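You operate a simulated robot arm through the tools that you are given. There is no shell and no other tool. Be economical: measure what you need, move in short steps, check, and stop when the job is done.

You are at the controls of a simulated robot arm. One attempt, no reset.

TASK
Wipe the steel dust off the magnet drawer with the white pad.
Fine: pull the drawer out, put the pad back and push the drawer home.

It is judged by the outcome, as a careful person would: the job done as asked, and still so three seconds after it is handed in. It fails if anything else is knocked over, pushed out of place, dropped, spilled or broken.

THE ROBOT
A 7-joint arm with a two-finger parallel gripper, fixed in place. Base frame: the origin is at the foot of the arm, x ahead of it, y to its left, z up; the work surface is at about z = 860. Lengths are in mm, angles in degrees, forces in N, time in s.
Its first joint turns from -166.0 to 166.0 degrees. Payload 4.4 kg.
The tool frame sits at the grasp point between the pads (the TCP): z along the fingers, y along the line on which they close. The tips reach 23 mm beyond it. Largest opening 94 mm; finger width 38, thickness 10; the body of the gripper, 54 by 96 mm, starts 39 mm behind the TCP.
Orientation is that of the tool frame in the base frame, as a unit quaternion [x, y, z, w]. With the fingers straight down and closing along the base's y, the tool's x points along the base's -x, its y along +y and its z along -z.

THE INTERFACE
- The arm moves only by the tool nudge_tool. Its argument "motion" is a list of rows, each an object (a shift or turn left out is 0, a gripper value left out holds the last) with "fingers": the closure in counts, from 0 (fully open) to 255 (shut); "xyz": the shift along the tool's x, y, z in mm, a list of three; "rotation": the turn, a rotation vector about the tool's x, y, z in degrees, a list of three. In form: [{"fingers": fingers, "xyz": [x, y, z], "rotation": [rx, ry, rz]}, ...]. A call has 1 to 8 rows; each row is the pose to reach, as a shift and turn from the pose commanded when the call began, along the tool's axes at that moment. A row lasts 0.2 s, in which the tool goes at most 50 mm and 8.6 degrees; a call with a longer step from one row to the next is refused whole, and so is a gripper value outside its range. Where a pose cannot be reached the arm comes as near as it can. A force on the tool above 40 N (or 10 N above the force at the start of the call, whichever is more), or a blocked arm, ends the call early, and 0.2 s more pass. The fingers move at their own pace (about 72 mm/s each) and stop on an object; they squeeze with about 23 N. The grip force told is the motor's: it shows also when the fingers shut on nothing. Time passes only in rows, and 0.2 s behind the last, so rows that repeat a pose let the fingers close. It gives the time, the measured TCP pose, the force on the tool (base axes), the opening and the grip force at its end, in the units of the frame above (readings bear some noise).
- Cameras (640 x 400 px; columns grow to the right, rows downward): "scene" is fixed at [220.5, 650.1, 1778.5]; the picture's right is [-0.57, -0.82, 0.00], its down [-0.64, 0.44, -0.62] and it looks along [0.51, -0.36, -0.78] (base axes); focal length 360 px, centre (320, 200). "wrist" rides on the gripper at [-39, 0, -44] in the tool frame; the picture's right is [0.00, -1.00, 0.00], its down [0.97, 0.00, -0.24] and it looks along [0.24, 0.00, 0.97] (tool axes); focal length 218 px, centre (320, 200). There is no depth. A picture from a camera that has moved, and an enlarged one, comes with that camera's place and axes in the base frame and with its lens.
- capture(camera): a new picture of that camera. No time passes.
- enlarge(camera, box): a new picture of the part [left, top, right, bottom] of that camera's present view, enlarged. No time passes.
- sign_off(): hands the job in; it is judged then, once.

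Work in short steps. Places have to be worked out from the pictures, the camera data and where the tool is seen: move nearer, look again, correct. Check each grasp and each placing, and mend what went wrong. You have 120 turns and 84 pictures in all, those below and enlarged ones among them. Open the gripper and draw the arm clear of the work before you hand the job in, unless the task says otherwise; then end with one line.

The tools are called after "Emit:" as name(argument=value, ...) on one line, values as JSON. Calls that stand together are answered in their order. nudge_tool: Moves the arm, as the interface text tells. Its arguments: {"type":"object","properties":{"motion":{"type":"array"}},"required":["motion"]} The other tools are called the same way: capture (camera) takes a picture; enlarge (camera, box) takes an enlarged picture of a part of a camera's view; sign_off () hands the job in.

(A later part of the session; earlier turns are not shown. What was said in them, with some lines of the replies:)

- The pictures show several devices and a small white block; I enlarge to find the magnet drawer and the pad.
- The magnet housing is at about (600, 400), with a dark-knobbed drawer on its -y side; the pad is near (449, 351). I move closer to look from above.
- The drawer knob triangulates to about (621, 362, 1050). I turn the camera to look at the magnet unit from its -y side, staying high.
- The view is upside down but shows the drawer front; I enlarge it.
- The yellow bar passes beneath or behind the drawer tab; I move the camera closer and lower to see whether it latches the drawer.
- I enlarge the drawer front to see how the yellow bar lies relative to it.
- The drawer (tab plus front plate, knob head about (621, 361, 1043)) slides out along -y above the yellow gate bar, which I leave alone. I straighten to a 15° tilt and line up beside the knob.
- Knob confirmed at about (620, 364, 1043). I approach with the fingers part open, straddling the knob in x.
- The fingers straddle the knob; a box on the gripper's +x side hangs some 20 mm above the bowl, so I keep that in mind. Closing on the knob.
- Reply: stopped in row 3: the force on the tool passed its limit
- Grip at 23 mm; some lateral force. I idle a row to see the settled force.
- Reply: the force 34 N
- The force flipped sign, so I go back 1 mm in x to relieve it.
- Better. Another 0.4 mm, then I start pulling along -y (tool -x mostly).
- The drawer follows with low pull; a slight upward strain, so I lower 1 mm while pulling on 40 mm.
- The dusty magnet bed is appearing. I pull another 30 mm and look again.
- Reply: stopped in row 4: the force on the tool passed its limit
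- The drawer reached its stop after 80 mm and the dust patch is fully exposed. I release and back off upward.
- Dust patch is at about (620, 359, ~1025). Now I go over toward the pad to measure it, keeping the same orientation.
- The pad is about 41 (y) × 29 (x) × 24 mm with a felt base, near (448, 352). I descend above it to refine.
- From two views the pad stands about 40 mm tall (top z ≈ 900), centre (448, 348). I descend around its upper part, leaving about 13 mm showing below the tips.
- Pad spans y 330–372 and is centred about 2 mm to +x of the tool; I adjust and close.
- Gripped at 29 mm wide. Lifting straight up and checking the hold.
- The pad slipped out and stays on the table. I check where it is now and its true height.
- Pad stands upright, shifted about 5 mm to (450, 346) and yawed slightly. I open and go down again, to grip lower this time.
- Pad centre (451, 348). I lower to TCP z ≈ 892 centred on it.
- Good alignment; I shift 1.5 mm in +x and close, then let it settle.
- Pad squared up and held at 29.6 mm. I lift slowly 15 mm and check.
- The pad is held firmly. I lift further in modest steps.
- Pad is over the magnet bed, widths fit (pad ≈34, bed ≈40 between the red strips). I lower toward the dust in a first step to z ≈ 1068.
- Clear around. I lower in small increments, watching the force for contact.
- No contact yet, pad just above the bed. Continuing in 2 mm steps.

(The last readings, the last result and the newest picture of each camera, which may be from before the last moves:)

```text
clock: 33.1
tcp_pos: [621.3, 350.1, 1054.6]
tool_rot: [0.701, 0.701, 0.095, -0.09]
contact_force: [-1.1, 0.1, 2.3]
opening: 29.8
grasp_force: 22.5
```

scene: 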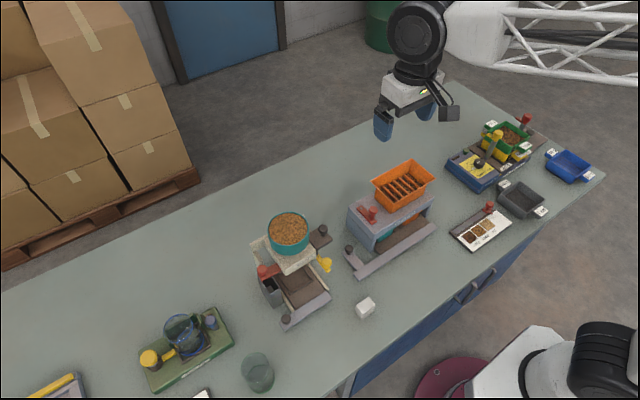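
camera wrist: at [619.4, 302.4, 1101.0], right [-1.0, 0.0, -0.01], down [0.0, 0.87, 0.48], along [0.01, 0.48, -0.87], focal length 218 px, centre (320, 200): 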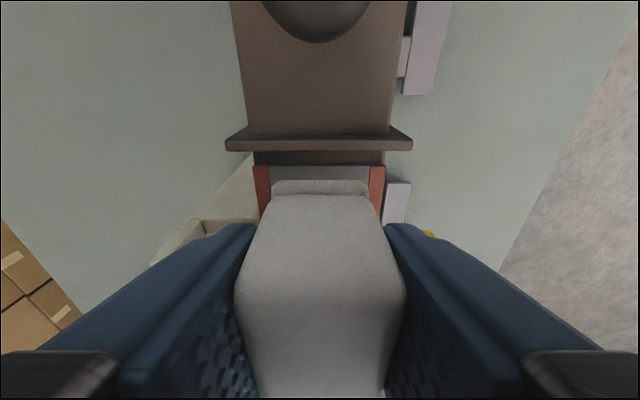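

A hint of contact (2 N). One more millimetre.

Emit:
nudge_tool(motion=[{"xyz": [-0.25, 0, 1]}])

Emit:
enlarge(camera="scene", box=[305, 195, 365, 255])

```text
clock: 33.5
tcp_pos: [619.5, 350.0, 1055.0]
tool_rot: [0.702, 0.7, 0.095, -0.091]
contact_force: [2.6, -0.4, 10.3]
opening: 29.5
grasp_force: 22.9
```

```text
6.67 times, centred on (335, 225) of scene
camera zoom: at [220.5, 650.1, 1778.5], right [-0.57, -0.82, 0.0], down [-0.64, 0.44, -0.62], along [0.51, -0.36, -0.78], focal length 2397 px, centre (220, 33)
```

zoom: 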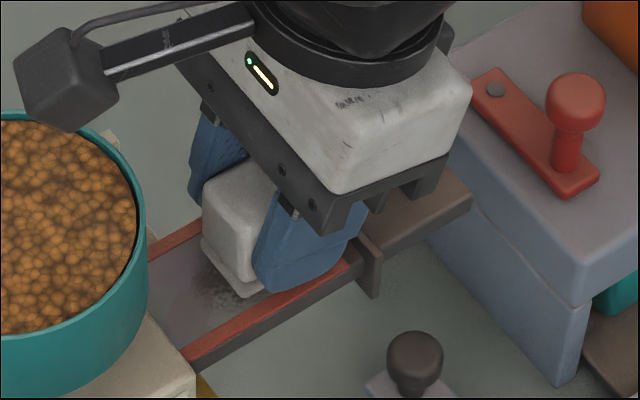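

Contact at 10 N (bed ≈ z 1022). Since the drawer slides easily inward, I'll wipe with -y strokes against its stop: lift, go to the +y end of the dust, then check clearance to the bowl.

Emit:
nudge_tool(motion=[{"xyz": [1, 0, -3.9]}, {"xyz": [8, 0.7, -2]}, {"xyz": [15, 0.7, -0.1]}, {"xyz": [20.3, 0.7, 1.3]}, {"xyz": [20.3, 0.7, 1.3]}])

Emit:
enlarge(camera="scene", box=[285, 175, 365, 255])

Emit:
capture(camera="wrist")

```text
clock: 34.7
tcp_pos: [621.6, 368.8, 1059.1]
tool_rot: [0.701, 0.701, 0.094, -0.091]
contact_force: [0.3, -0.2, -0.3]
opening: 29.6
grasp_force: 22.9
```

```text
5.00 times, centred on (325, 215) of scene
camera zoom: at [220.5, 650.1, 1778.5], right [-0.57, -0.82, 0.0], down [-0.64, 0.44, -0.62], along [0.51, -0.36, -0.78], focal length 1798 px, centre (295, 125)
```

zoom: 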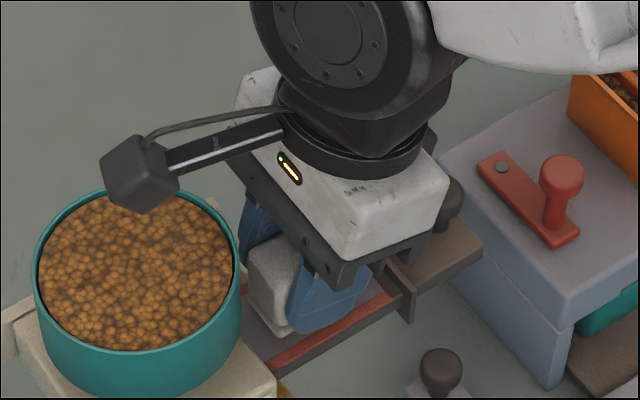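

```text
38 pictures are left
camera wrist: at [619.3, 320.7, 1092.2], right [-1.0, 0.0, -0.01], down [0.0, 0.87, 0.48], along [0.01, 0.48, -0.87], focal length 218 px, centre (320, 200)
```

wrist: 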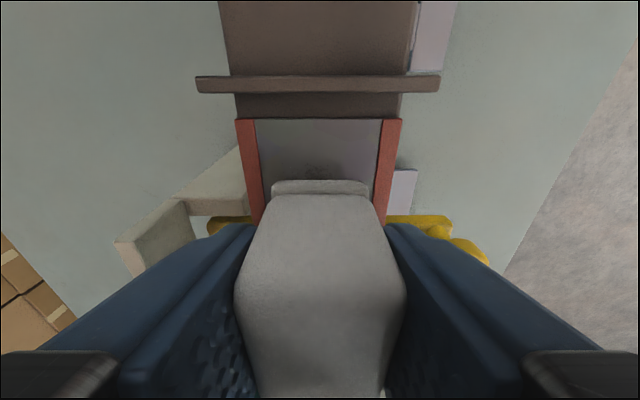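

Clear of the bowl. I press down lightly and stroke 22 mm in -y, then lift.

Emit:
nudge_tool(motion=[{"xyz": [-0.8, 0, 3]}, {"xyz": [-1.3, 0, 4.9]}, {"xyz": [-6.6, 0, 3.5]}, {"xyz": [-12, 0, 2.1]}, {"xyz": [-17.3, 0, 0.6]}, {"xyz": [-22.5, 0, -0.8]}, {"xyz": [-22.5, 0, -0.8]}])

Emit:
enlarge(camera="scene", box=[285, 175, 365, 255])

```text
clock: 36.3
tcp_pos: [621.4, 347.6, 1052.7]
tool_rot: [0.702, 0.7, 0.096, -0.091]
contact_force: [2.0, 4.2, 16.2]
opening: 29.9
grasp_force: 23.1
```

```text
5.00 times, centred on (325, 215) of scene
camera zoom: at [220.5, 650.1, 1778.5], right [-0.57, -0.82, 0.0], down [-0.64, 0.44, -0.62], along [0.51, -0.36, -0.78], focal length 1798 px, centre (295, 125)
```

zoom: 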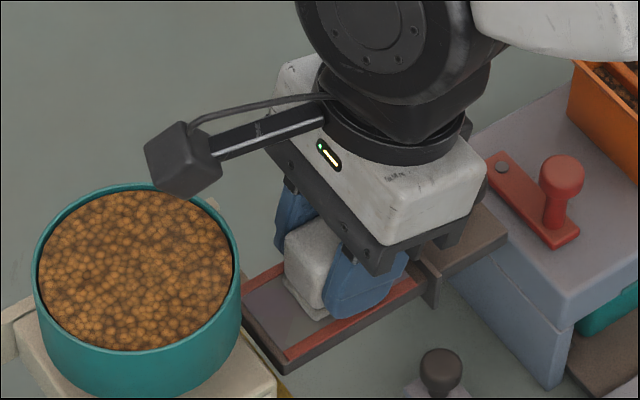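

The drawer appears to have moved further out with this stroke. I look before doing anything else.

Emit:
capture(camera="wrist")

Emit:
enlarge(camera="scene", box=[300, 210, 370, 270])

```text
36 pictures are left
camera wrist: at [619.5, 298.9, 1085.7], right [-1.0, 0.0, -0.01], down [0.0, 0.87, 0.48], along [0.01, 0.48, -0.87], focal length 218 px, centre (320, 200)
```

wrist: 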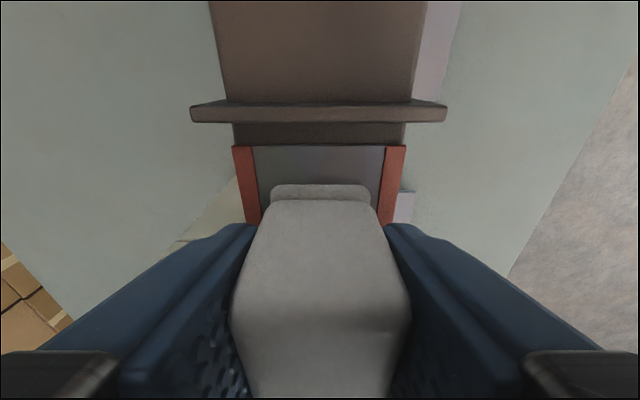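

```text
6.67 times, centred on (335, 240) of scene
camera zoom: at [220.5, 650.1, 1778.5], right [-0.57, -0.82, 0.0], down [-0.64, 0.44, -0.62], along [0.51, -0.36, -0.78], focal length 2397 px, centre (220, -67)
```

zoom: 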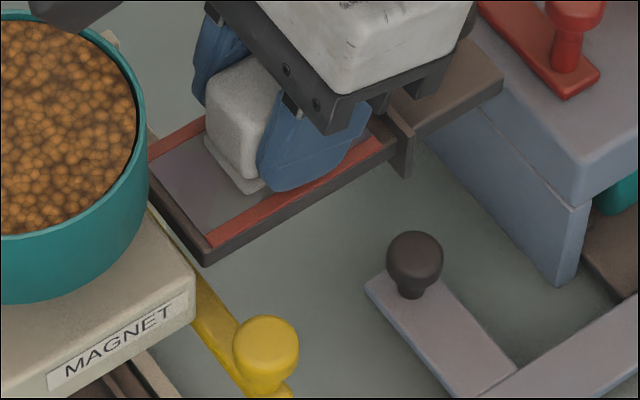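

The drawer slid a bit further but is still level under 16 N of downward push, so it is guided. I lift the pad a little and look at the bed.

Emit:
nudge_tool(motion=[{"xyz": [1, 0, -4]}, {"xyz": [4, 0, -15]}, {"xyz": [9, 0, -35]}, {"xyz": [9, 0, -35]}])

Emit:
enlarge(camera="scene", box=[285, 185, 385, 275])

Emit:
capture(camera="wrist")

```text
clock: 37.3
tcp_pos: [622.9, 347.8, 1088.6]
tool_rot: [0.702, 0.7, 0.094, -0.091]
contact_force: [-0.2, -0.2, -0.4]
opening: 29.4
grasp_force: 22.9
```

```text
4.44 times, centred on (335, 230) of scene
camera zoom: at [220.5, 650.1, 1778.5], right [-0.57, -0.82, 0.0], down [-0.64, 0.44, -0.62], along [0.51, -0.36, -0.78], focal length 1598 px, centre (253, 67)
```

zoom: 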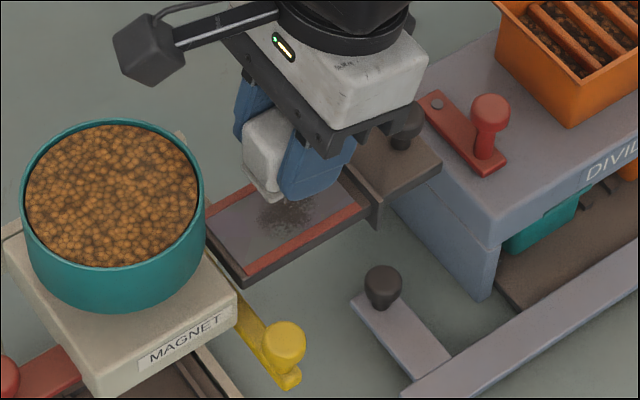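

```text
33 pictures are left
camera wrist: at [620.2, 299.1, 1122.2], right [-1.0, 0.0, -0.01], down [0.0, 0.87, 0.48], along [0.01, 0.48, -0.87], focal length 218 px, centre (320, 200)
```

wrist: 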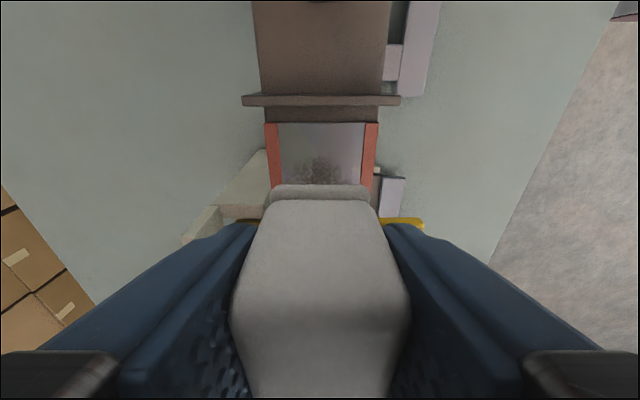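

The drawer was dragged with the pad (it is on a guide, now about 95 mm out) and the dust remains. I go to the +y end of the bed and try again with a much lighter press.

Emit:
nudge_tool(motion=[{"xyz": [12, -1, 3]}, {"xyz": [22, -1, 6]}, {"xyz": [19, -1, 17]}, {"xyz": [16, -1, 28]}, {"xyz": [14.5, -1, 34.5]}, {"xyz": [14.5, -1, 34.5]}])

Emit:
nudge_tool(motion=[{"xyz": [-0.5, 0, 2]}, {"xyz": [-0.9, 0, 3.5]}])

```text
clock: 38.7
tcp_pos: [619.7, 370.3, 1059.3]
tool_rot: [0.702, 0.7, 0.095, -0.091]
contact_force: [-0.2, -0.6, -0.5]
opening: 29.6
grasp_force: 22.8
```

```text
clock: 39.3
tcp_pos: [619.9, 370.5, 1056.8]
tool_rot: [0.702, 0.7, 0.094, -0.092]
contact_force: [-0.1, 0.0, -0.5]
opening: 29.7
grasp_force: 22.7
```

No contact yet; another 1 mm, then half-millimetres.

Emit:
nudge_tool(motion=[{"xyz": [-0.3, 0, 1.0]}])

Emit:
nudge_tool(motion=[{"xyz": [-0.2, 0, 0.7]}])

```text
clock: 39.7
tcp_pos: [620.1, 370.0, 1055.4]
tool_rot: [0.702, 0.7, 0.095, -0.092]
contact_force: [-0.1, -0.5, -0.9]
opening: 29.6
grasp_force: 23.2
```

```text
clock: 40.1
tcp_pos: [620.4, 369.6, 1054.0]
tool_rot: [0.702, 0.699, 0.095, -0.091]
contact_force: [0.1, 0.2, -0.4]
opening: 29.6
grasp_force: 22.5
```

Emit:
nudge_tool(motion=[{"xyz": [-0.2, 0, 0.7]}])

Emit:
nudge_tool(motion=[{"xyz": [-0.2, 0, 0.5]}])

```text
clock: 40.5
tcp_pos: [620.2, 371.3, 1053.6]
tool_rot: [0.702, 0.7, 0.095, -0.091]
contact_force: [0.8, -0.1, -0.8]
opening: 29.6
grasp_force: 22.8
```

```text
clock: 40.9
tcp_pos: [619.3, 370.6, 1053.0]
tool_rot: [0.702, 0.7, 0.096, -0.09]
contact_force: [0.8, -1.1, 7.9]
opening: 29.5
grasp_force: 22.9
```

Light contact (~8 N). I ease 0.3 mm and stroke 32 mm in -y.

Emit:
nudge_tool(motion=[{"xyz": [-4.7, 0, -1.6]}, {"xyz": [-10.5, 0, -3.2]}, {"xyz": [-16.3, 0, -4.7]}, {"xyz": [-22, 0, -6.3]}, {"xyz": [-27, 0, -7.7]}, {"xyz": [-31, 0, -8.8]}])

Emit:
enlarge(camera="scene", box=[285, 185, 385, 275])

```text
clock: 42.3
tcp_pos: [619.1, 339.2, 1054.3]
tool_rot: [0.702, 0.7, 0.094, -0.09]
contact_force: [0.1, -0.5, -1.3]
opening: 29.7
grasp_force: 23.5
```

```text
4.44 times, centred on (335, 230) of scene
camera zoom: at [220.5, 650.1, 1778.5], right [-0.57, -0.82, 0.0], down [-0.64, 0.44, -0.62], along [0.51, -0.36, -0.78], focal length 1598 px, centre (253, 67)
```

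zoom: 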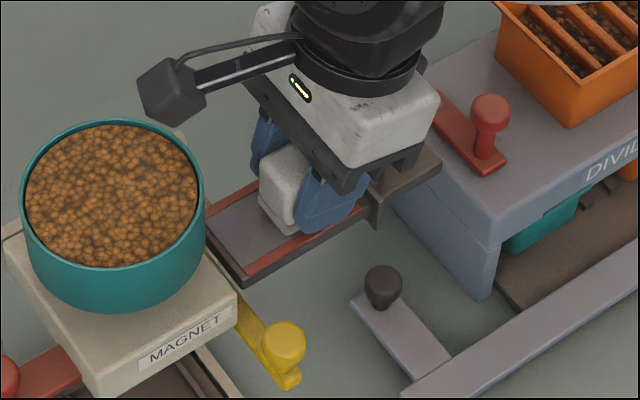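

The drawer stayed put, but contact faded. I go back lifted, press a bit more and stroke again.

Emit:
nudge_tool(motion=[{"xyz": [1, 0, -3]}, {"xyz": [12, 0, 0]}, {"xyz": [25, 0, 3.5]}, {"xyz": [23, 0, 6.9]}, {"xyz": [22.7, 0, 8.4]}, {"xyz": [22.7, 0, 8.4]}])

```text
clock: 43.7
tcp_pos: [620.1, 361.9, 1053.5]
tool_rot: [0.702, 0.7, 0.096, -0.09]
contact_force: [-0.8, 2.4, 17.0]
opening: 29.6
grasp_force: 22.9
```

Firm contact at 17 N. Stroking 24 mm in -y keeping level.

Emit:
nudge_tool(motion=[{"xyz": [-5.8, 0, -1.5]}, {"xyz": [-11.6, 0, -3.0]}, {"xyz": [-17.4, 0, -4.6]}, {"xyz": [-23.1, 0, -6.1]}, {"xyz": [-23.1, 0, -6.1]}])

Emit:
enlarge(camera="scene", box=[285, 185, 385, 275])

```text
clock: 44.9
tcp_pos: [619.8, 338.9, 1051.8]
tool_rot: [0.702, 0.7, 0.095, -0.091]
contact_force: [0.9, 4.4, 16.7]
opening: 29.9
grasp_force: 23.3
```

```text
4.44 times, centred on (335, 230) of scene
camera zoom: at [220.5, 650.1, 1778.5], right [-0.57, -0.82, 0.0], down [-0.64, 0.44, -0.62], along [0.51, -0.36, -0.78], focal length 1598 px, centre (253, 67)
```

zoom: 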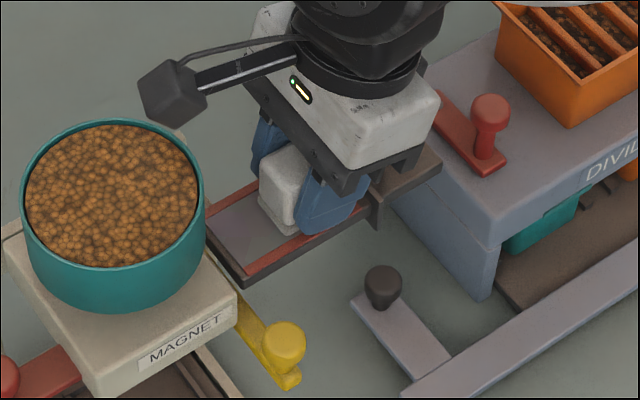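

The drawer is at its stop, so strokes now slide properly. I lift back, stroke once more, then lift to inspect.

Emit:
nudge_tool(motion=[{"xyz": [1, 0, -3]}, {"xyz": [12, 0, 0]}, {"xyz": [24.5, 0, 3.2]}, {"xyz": [23.1, 0, 6.1]}, {"xyz": [17, 0, 4.6]}, {"xyz": [11, 0, 3]}, {"xyz": [5, 0, 1.4]}, {"xyz": [0, 0, 0]}])

Emit:
nudge_tool(motion=[{"xyz": [1, 0, -4]}, {"xyz": [5, 0, -15]}, {"xyz": [35, 0, -25]}, {"xyz": [35, 0, -30]}])

Emit:
enlarge(camera="scene", box=[285, 185, 385, 275])

Emit:
capture(camera="wrist")

```text
clock: 46.7
tcp_pos: [621.0, 338.4, 1052.4]
tool_rot: [0.702, 0.699, 0.095, -0.09]
contact_force: [0.1, 3.9, 13.2]
opening: 29.8
grasp_force: 23.2
```

```text
clock: 47.7
tcp_pos: [619.3, 364.2, 1090.0]
tool_rot: [0.701, 0.7, 0.095, -0.091]
contact_force: [-0.3, -0.1, 0.5]
opening: 29.9
grasp_force: 22.9
```

```text
4.44 times, centred on (335, 230) of scene
camera zoom: at [220.5, 650.1, 1778.5], right [-0.57, -0.82, 0.0], down [-0.64, 0.44, -0.62], along [0.51, -0.36, -0.78], focal length 1598 px, centre (253, 67)
```

zoom: 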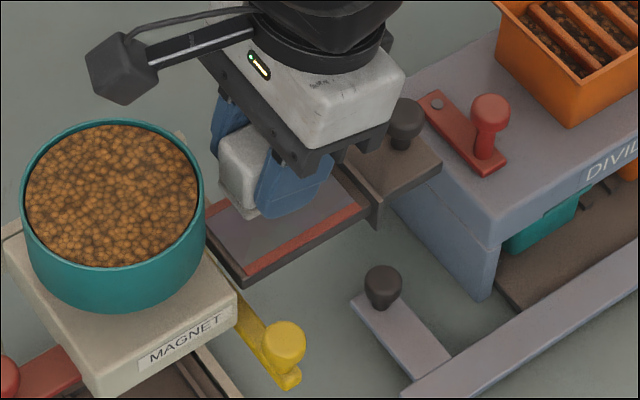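

```text
29 pictures are left
camera wrist: at [617.5, 315.7, 1122.7], right [-1.0, 0.0, -0.01], down [0.0, 0.87, 0.48], along [0.01, 0.48, -0.87], focal length 218 px, centre (320, 200)
```

wrist: 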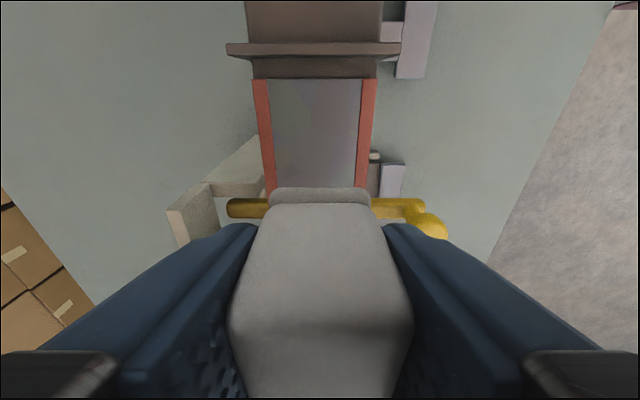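

The bed is clean. Now I carry the pad back to its original spot (pad centre ≈ (448.5, 351)), raising first.

Emit:
nudge_tool(motion=[{"xyz": [5, 0, -20]}, {"xyz": [0, -25, -21]}, {"xyz": [-4, -50, -22]}, {"xyz": [-8, -75, -23]}, {"xyz": [-11, -100, -24]}, {"xyz": [-11, -125, -24]}, {"xyz": [-11, -150, -24]}, {"xyz": [-11, -171, -24]}])

Emit:
nudge_tool(motion=[{"xyz": [-6, 0, 23]}, {"xyz": [-13, 0, 48]}, {"xyz": [-19, 0, 72]}, {"xyz": [-26, 0, 97]}, {"xyz": [-32, 0, 121]}, {"xyz": [-39, 0, 146]}, {"xyz": [-45, 0, 168]}, {"xyz": [-45, 0, 168]}])

Emit:
capture(camera="wrist")

```text
clock: 49.5
tcp_pos: [451.1, 349.2, 1108.4]
tool_rot: [0.702, 0.7, 0.095, -0.091]
contact_force: [0.9, 0.2, -0.4]
opening: 29.8
grasp_force: 23.3
```

```text
clock: 51.3
tcp_pos: [451.0, 348.7, 933.4]
tool_rot: [0.702, 0.7, 0.094, -0.091]
contact_force: [0.4, 0.1, 0.1]
opening: 29.7
grasp_force: 22.6
```

```text
28 pictures are left
camera wrist: at [449.7, 299.4, 967.0], right [-1.0, 0.0, -0.01], down [0.0, 0.87, 0.48], along [0.01, 0.48, -0.87], focal length 218 px, centre (320, 200)
```

wrist: 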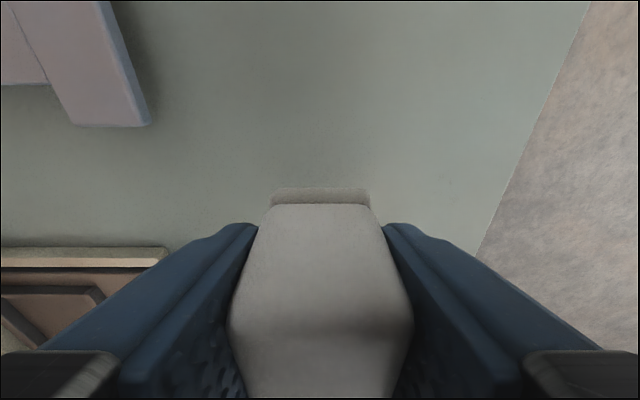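

Nearly above the original spot (needs about -2 mm in x). I lower to just above the table.

Emit:
nudge_tool(motion=[{"xyz": [-3, -2, 10]}, {"xyz": [-6, -2, 20]}, {"xyz": [-9, -2, 30]}, {"xyz": [-11.2, -2, 38.4]}, {"xyz": [-11.2, -2, 38.4]}])

Emit:
nudge_tool(motion=[{"xyz": [-0.3, 0, 1]}])

```text
clock: 52.5
tcp_pos: [448.3, 347.3, 894.3]
tool_rot: [0.702, 0.7, 0.095, -0.091]
contact_force: [-0.4, -0.5, -0.4]
opening: 29.7
grasp_force: 22.8
```

```text
clock: 52.9
tcp_pos: [449.1, 346.7, 893.0]
tool_rot: [0.702, 0.7, 0.095, -0.091]
contact_force: [-0.1, 0.0, -1.2]
opening: 29.7
grasp_force: 23.0
```

Not touching yet; stepping down millimetre by millimetre.

Emit:
nudge_tool(motion=[{"xyz": [-0.3, 0, 1]}])

Emit:
nudge_tool(motion=[{"xyz": [-0.3, 0, 1]}])

```text
clock: 53.3
tcp_pos: [447.3, 347.5, 892.5]
tool_rot: [0.702, 0.7, 0.095, -0.091]
contact_force: [0.1, -0.7, -0.6]
opening: 29.7
grasp_force: 23.6
```

```text
clock: 53.7
tcp_pos: [446.7, 348.0, 891.0]
tool_rot: [0.702, 0.7, 0.096, -0.091]
contact_force: [-0.4, 0.7, -0.9]
opening: 29.4
grasp_force: 23.2
```

Emit:
nudge_tool(motion=[{"xyz": [-0.2, 0, 0.8]}])

Emit:
nudge_tool(motion=[{"xyz": [-0.2, 0, 0.8]}])

Emit:
enlarge(camera="scene", box=[335, 280, 395, 330])

```text
clock: 54.1
tcp_pos: [447.8, 347.8, 890.8]
tool_rot: [0.702, 0.7, 0.095, -0.09]
contact_force: [-0.9, 0.1, 0.0]
opening: 29.8
grasp_force: 22.7
```

```text
clock: 54.5
tcp_pos: [448.1, 348.1, 889.9]
tool_rot: [0.702, 0.7, 0.095, -0.091]
contact_force: [0.4, 0.5, -1.2]
opening: 29.8
grasp_force: 23.3
```

```text
8.00 times, centred on (365, 305) of scene
camera zoom: at [220.5, 650.1, 1778.5], right [-0.57, -0.82, 0.0], down [-0.64, 0.44, -0.62], along [0.51, -0.36, -0.78], focal length 2876 px, centre (-40, -640)
```

zoom: 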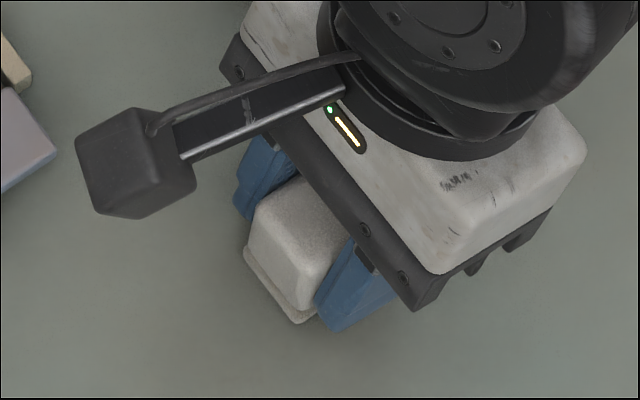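

Base corners match the original picture within about 1 mm. I continue down for contact.

Emit:
nudge_tool(motion=[{"xyz": [0.3, 0, 0.9]}])

Emit:
nudge_tool(motion=[{"xyz": [-0.2, 0, 0.7]}])

```text
clock: 54.9
tcp_pos: [447.5, 347.4, 888.4]
tool_rot: [0.702, 0.7, 0.095, -0.091]
contact_force: [-0.3, -0.5, -0.5]
opening: 29.9
grasp_force: 22.5
```

```text
clock: 55.3
tcp_pos: [447.9, 347.9, 888.8]
tool_rot: [0.701, 0.701, 0.095, -0.091]
contact_force: [-0.7, 0.9, 2.9]
opening: 29.8
grasp_force: 23.2
```

Slight contact at 2.9 N. I look at the pad's base before releasing.

Emit:
capture(camera="wrist")

Emit:
enlarge(camera="scene", box=[345, 290, 385, 325])

```text
26 pictures are left
camera wrist: at [446.0, 298.8, 921.1], right [-1.0, 0.0, -0.01], down [0.0, 0.87, 0.48], along [0.01, 0.48, -0.87], focal length 218 px, centre (320, 200)
```

wrist: 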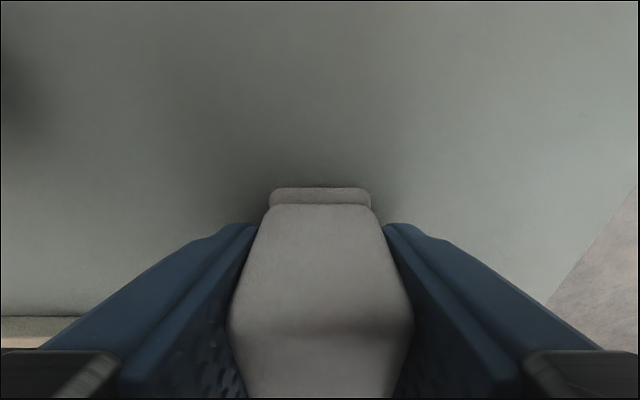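

```text
11.43 times, centred on (365, 308) of scene
camera zoom: at [220.5, 650.1, 1778.5], right [-0.57, -0.82, 0.0], down [-0.64, 0.44, -0.62], along [0.51, -0.36, -0.78], focal length 4109 px, centre (-194, -1029)
```

zoom: 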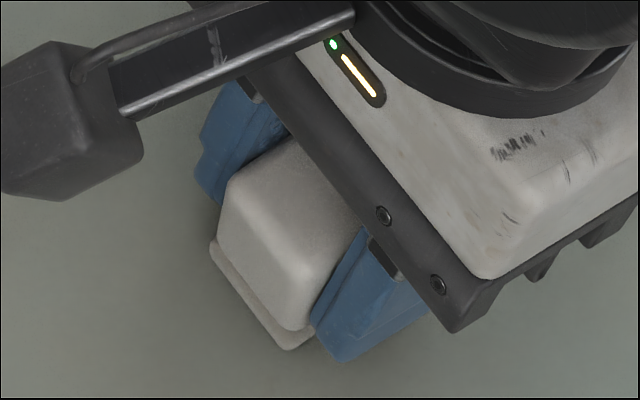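

Pad is on the table at its spot. I open the fingers.

Emit:
nudge_tool(motion=[{"fingers": 150}, {"fingers": 120}, {"fingers": 100}, {"fingers": 100}])

Emit:
nudge_tool(motion=[{"xyz": [3, 0, -10]}, {"xyz": [8, 0, -30]}, {"xyz": [18, 0, -65]}, {"xyz": [30, 0, -110]}, {"xyz": [42, 0, -155]}, {"xyz": [55, 0, -203]}, {"xyz": [65, 0, -240]}])

Emit:
enlarge(camera="scene", box=[335, 280, 395, 330])

```text
clock: 56.3
tcp_pos: [447.8, 348.6, 888.2]
tool_rot: [0.702, 0.7, 0.095, -0.091]
contact_force: [0.5, 0.0, 0.1]
opening: 57.2
grasp_force: 0.0
```

```text
clock: 57.9
tcp_pos: [447.8, 347.2, 1138.9]
tool_rot: [0.702, 0.7, 0.096, -0.091]
contact_force: [0.1, -0.1, 0.8]
opening: 57.2
grasp_force: 0.1
```

```text
8.00 times, centred on (365, 305) of scene
camera zoom: at [220.5, 650.1, 1778.5], right [-0.57, -0.82, 0.0], down [-0.64, 0.44, -0.62], along [0.51, -0.36, -0.78], focal length 2876 px, centre (-40, -640)
```

zoom: 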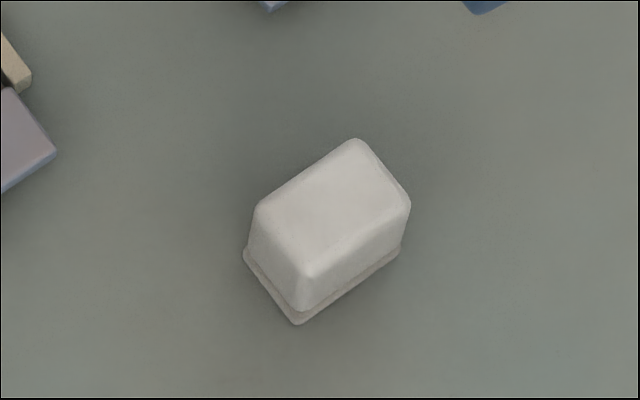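

Pad is back within about 2 mm of where it stood. Now I go above the drawer knob (expected near (620, 268)) to push the drawer home.

Emit:
nudge_tool(motion=[{"xyz": [-15, 30, -4]}, {"xyz": [-30, 60, -8]}, {"xyz": [-45, 90, -12]}, {"xyz": [-60, 120, -16]}, {"xyz": [-75, 150, -10]}, {"xyz": [-85, 172, -3]}, {"xyz": [-85, 172, -3]}])

Emit:
capture(camera="wrist")

Emit:
enlarge(camera="scene", box=[270, 150, 410, 290])

```text
clock: 59.5
tcp_pos: [620.3, 262.2, 1120.8]
tool_rot: [0.702, 0.7, 0.095, -0.09]
contact_force: [-0.1, -0.3, 0.0]
opening: 57.3
grasp_force: 0.1
```

```text
23 pictures are left
camera wrist: at [617.8, 214.2, 1153.7], right [-1.0, 0.0, -0.01], down [0.0, 0.87, 0.48], along [0.01, 0.48, -0.87], focal length 218 px, centre (320, 200)
```

wrist: 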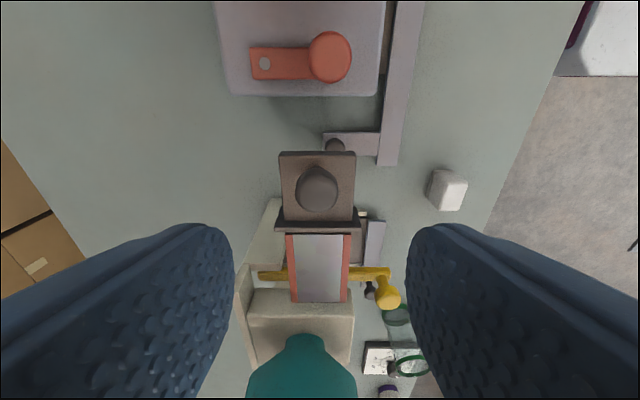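

```text
2.86 times, centred on (340, 220) of scene
camera zoom: at [220.5, 650.1, 1778.5], right [-0.57, -0.82, 0.0], down [-0.64, 0.44, -0.62], along [0.51, -0.36, -0.78], focal length 1027 px, centre (263, 143)
```

zoom: 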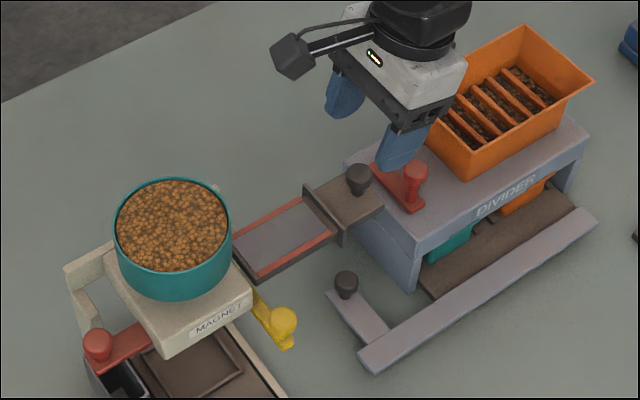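

The bed is clean and the knob is at (620.7, 269). I descend onto it as before.

Emit:
nudge_tool(motion=[{"xyz": [-4, 0, 16]}, {"xyz": [-8, 0, 33]}, {"xyz": [-12, 0, 50]}, {"xyz": [-15.5, 0, 64]}, {"xyz": [-15.5, 0, 64]}])

Emit:
capture(camera="wrist")

```text
clock: 60.7
tcp_pos: [620.3, 266.2, 1052.9]
tool_rot: [0.702, 0.7, 0.095, -0.091]
contact_force: [-0.6, -0.2, 0.1]
opening: 57.3
grasp_force: 0.1
```

```text
21 pictures are left
camera wrist: at [617.2, 217.1, 1086.8], right [-1.0, 0.0, -0.01], down [0.0, 0.87, 0.48], along [0.01, 0.48, -0.87], focal length 218 px, centre (320, 200)
```

wrist: 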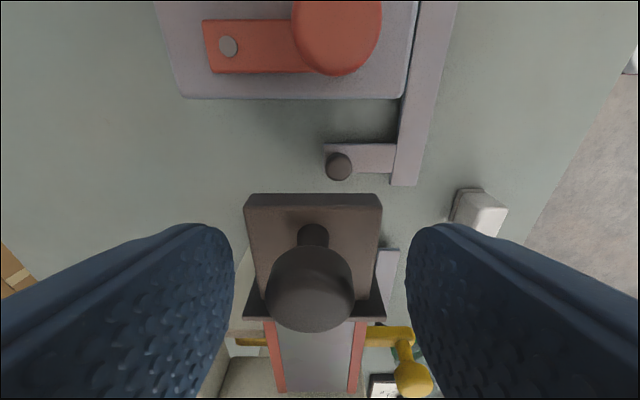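

Aligned. I close on the knob with a 1 mm shift in x (the earlier balanced grip was at x ≈ 621.5).

Emit:
nudge_tool(motion=[{"xyz": [0, 1, 0], "fingers": 160}, {"xyz": [0, 1, 0], "fingers": 185}, {"xyz": [0, 1, 0], "fingers": 200}, {"xyz": [0, 1, 0], "fingers": 200}])

```text
clock: 61.7
tcp_pos: [621.1, 266.6, 1053.5]
tool_rot: [0.701, 0.701, 0.094, -0.091]
contact_force: [11.4, 0.4, -3.8]
opening: 25.6
grasp_force: 5.5
```

Light grip with +x force on the tool; I shift 0.7 mm further and close fully.

Emit:
nudge_tool(motion=[{"xyz": [0, 0.7, 0], "fingers": 200}, {"xyz": [0, 0.7, 0], "fingers": 230}, {"xyz": [0, 0.7, 0], "fingers": 255}, {"xyz": [0, 0.7, 0], "fingers": 255}])

```text
clock: 62.6
tcp_pos: [622.3, 266.1, 1054.5]
tool_rot: [0.701, 0.701, 0.096, -0.09]
contact_force: [15.0, 2.9, -9.0]
opening: 23.2
grasp_force: 45.1
stopped in row 4: the force on the tool passed its limit (the readings are from after the stop); the commanded pose is now the measured one
```

Gripped. I push home along +y in steps, first 40 mm.

Emit:
nudge_tool(motion=[{"xyz": [4, 0.4, 1.5]}, {"xyz": [12, 0.4, 3.6]}, {"xyz": [20, 0.4, 5.7]}, {"xyz": [29, 0.4, 8.0]}, {"xyz": [38.6, 0.4, 10.6]}])

Emit:
enlarge(camera="scene", box=[270, 170, 390, 290])

```text
clock: 63.8
tcp_pos: [621.8, 306.4, 1053.9]
tool_rot: [0.702, 0.7, 0.096, -0.091]
contact_force: [-10.1, -2.5, -6.0]
opening: 23.3
grasp_force: 44.7
```

```text
3.33 times, centred on (330, 230) of scene
camera zoom: at [220.5, 650.1, 1778.5], right [-0.57, -0.82, 0.0], down [-0.64, 0.44, -0.62], along [0.51, -0.36, -0.78], focal length 1198 px, centre (287, 100)
```

zoom: 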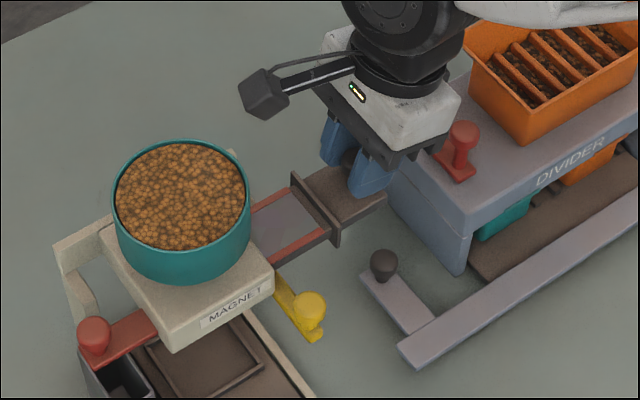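

Drawer slides in smoothly. Continuing 44 mm.

Emit:
nudge_tool(motion=[{"xyz": [8, -0.2, 2.2]}, {"xyz": [16.5, -0.2, 4.5]}, {"xyz": [25, -0.2, 6.8]}, {"xyz": [34, -0.2, 9.2]}, {"xyz": [42.5, -0.2, 11.5]}])

Emit:
enlarge(camera="scene", box=[270, 180, 370, 280])

```text
clock: 65.2
tcp_pos: [622.3, 350.1, 1053.6]
tool_rot: [0.702, 0.7, 0.095, -0.091]
contact_force: [-12.9, -0.5, 3.8]
opening: 23.0
grasp_force: 44.8
stopped in row 5: the force on the tool passed its limit (the readings are from after the stop); the commanded pose is now the measured one
```

```text
4.00 times, centred on (320, 230) of scene
camera zoom: at [220.5, 650.1, 1778.5], right [-0.57, -0.82, 0.0], down [-0.64, 0.44, -0.62], along [0.51, -0.36, -0.78], focal length 1438 px, centre (320, 80)
```

zoom: 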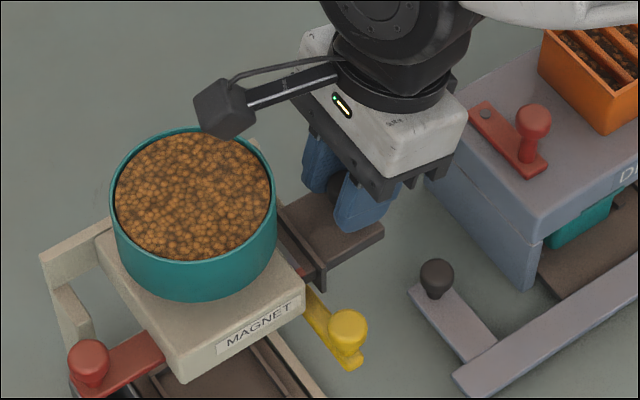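

About 10–12 mm remain. I relieve the x force a bit and push on in small steps.

Emit:
nudge_tool(motion=[{"xyz": [2, -0.4, 0.5]}, {"xyz": [4.5, -0.4, 1.2]}, {"xyz": [7, -0.4, 1.9]}, {"xyz": [9.5, -0.4, 2.6]}])

Emit:
nudge_tool(motion=[{"xyz": [1, 0, 0.3]}, {"xyz": [2, 0, 0.5]}, {"xyz": [3, 0, 0.8]}])

Emit:
enlarge(camera="scene", box=[295, 220, 345, 280])

```text
clock: 66.2
tcp_pos: [621.7, 361.2, 1053.8]
tool_rot: [0.702, 0.7, 0.095, -0.091]
contact_force: [21.4, -1.0, -8.3]
opening: 23.4
grasp_force: 45.3
```

```text
clock: 67.0
tcp_pos: [622.4, 361.7, 1053.6]
tool_rot: [0.702, 0.7, 0.095, -0.09]
contact_force: [26.6, -30.0, 4.3]
opening: 23.0
grasp_force: 45.1
```

```text
6.67 times, centred on (320, 250) of scene
camera zoom: at [220.5, 650.1, 1778.5], right [-0.57, -0.82, 0.0], down [-0.64, 0.44, -0.62], along [0.51, -0.36, -0.78], focal length 2397 px, centre (320, -133)
```

zoom: 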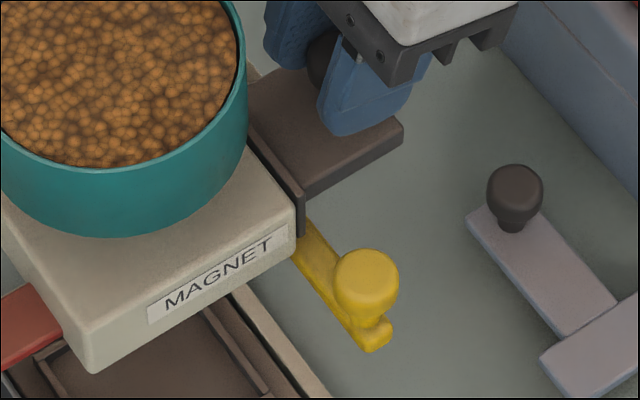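

Drawer is home (matches the original picture, stop felt at 30 N). I relax the push, open, and retreat up and away in -y.

Emit:
nudge_tool(motion=[{"xyz": [-1.8, 0.6, -0.5]}, {"xyz": [-1.8, 0.6, -0.5], "fingers": 200}, {"xyz": [-1.8, 0.6, -0.5], "fingers": 110}, {"xyz": [-1.8, 0.6, -0.5], "fingers": 100}, {"xyz": [-1.8, 0.6, -0.5], "fingers": 100}])

Emit:
nudge_tool(motion=[{"xyz": [2, 0, -8]}, {"xyz": [5, 0, -25]}, {"xyz": [0, 0, -55]}, {"xyz": [-20, 0, -90]}, {"xyz": [-45, 0, -130]}, {"xyz": [-70, 0, -165]}, {"xyz": [-70, 0, -165], "fingers": 0}])

Emit:
capture(camera="scene")

Emit:
enlarge(camera="scene", box=[230, 190, 390, 340])

Emit:
capture(camera="wrist")

```text
clock: 68.2
tcp_pos: [622.5, 360.9, 1053.8]
tool_rot: [0.702, 0.7, 0.095, -0.091]
contact_force: [-0.5, 0.2, -0.8]
opening: 57.4
grasp_force: 0.0
```

```text
clock: 69.8
tcp_pos: [621.8, 251.9, 1196.7]
tool_rot: [0.702, 0.7, 0.095, -0.091]
contact_force: [-0.9, 1.4, -0.3]
opening: 94.0
grasp_force: 0.1
```

```text
17 pictures are left
```

scene: 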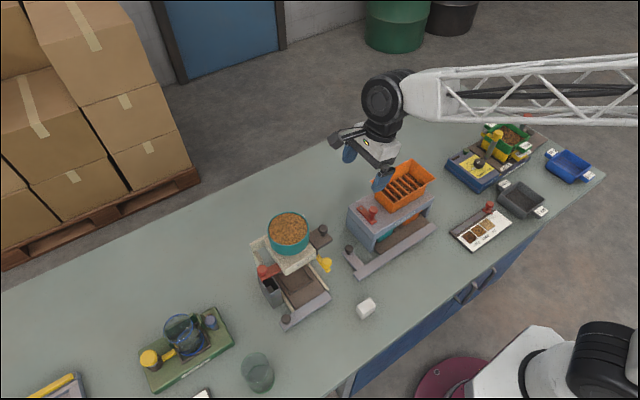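

```text
2.67 times, centred on (310, 265) of scene
camera zoom: at [220.5, 650.1, 1778.5], right [-0.57, -0.82, 0.0], down [-0.64, 0.44, -0.62], along [0.51, -0.36, -0.78], focal length 959 px, centre (347, 27)
```

zoom: 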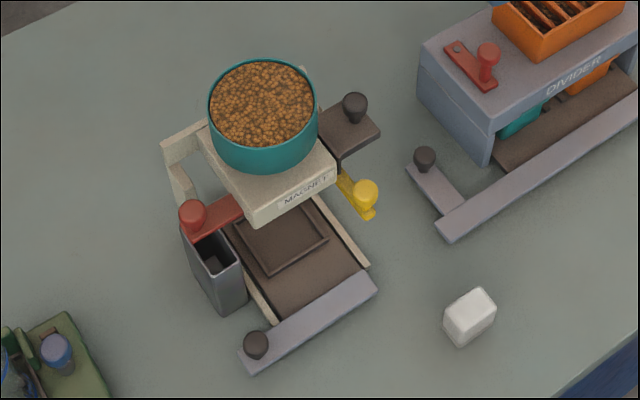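

```text
15 pictures are left
camera wrist: at [618.6, 203.3, 1229.1], right [-1.0, 0.0, -0.01], down [0.0, 0.87, 0.48], along [0.01, 0.48, -0.87], focal length 218 px, centre (320, 200)
```

wrist: 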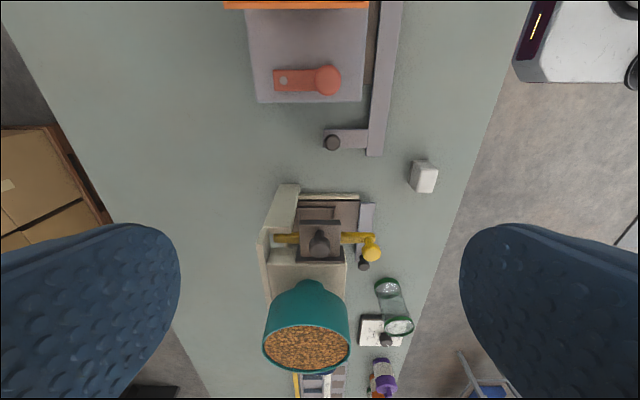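

The drawer is home, the pad is back in place, everything else looks unchanged, and the arm is clear with the gripper open. Handing in.

Emit:
sign_off()

```text
The job is handed in.
```

The magnet drawer is wiped clean of steel dust and pushed home, and the white pad is back within about 2 mm of its original spot.
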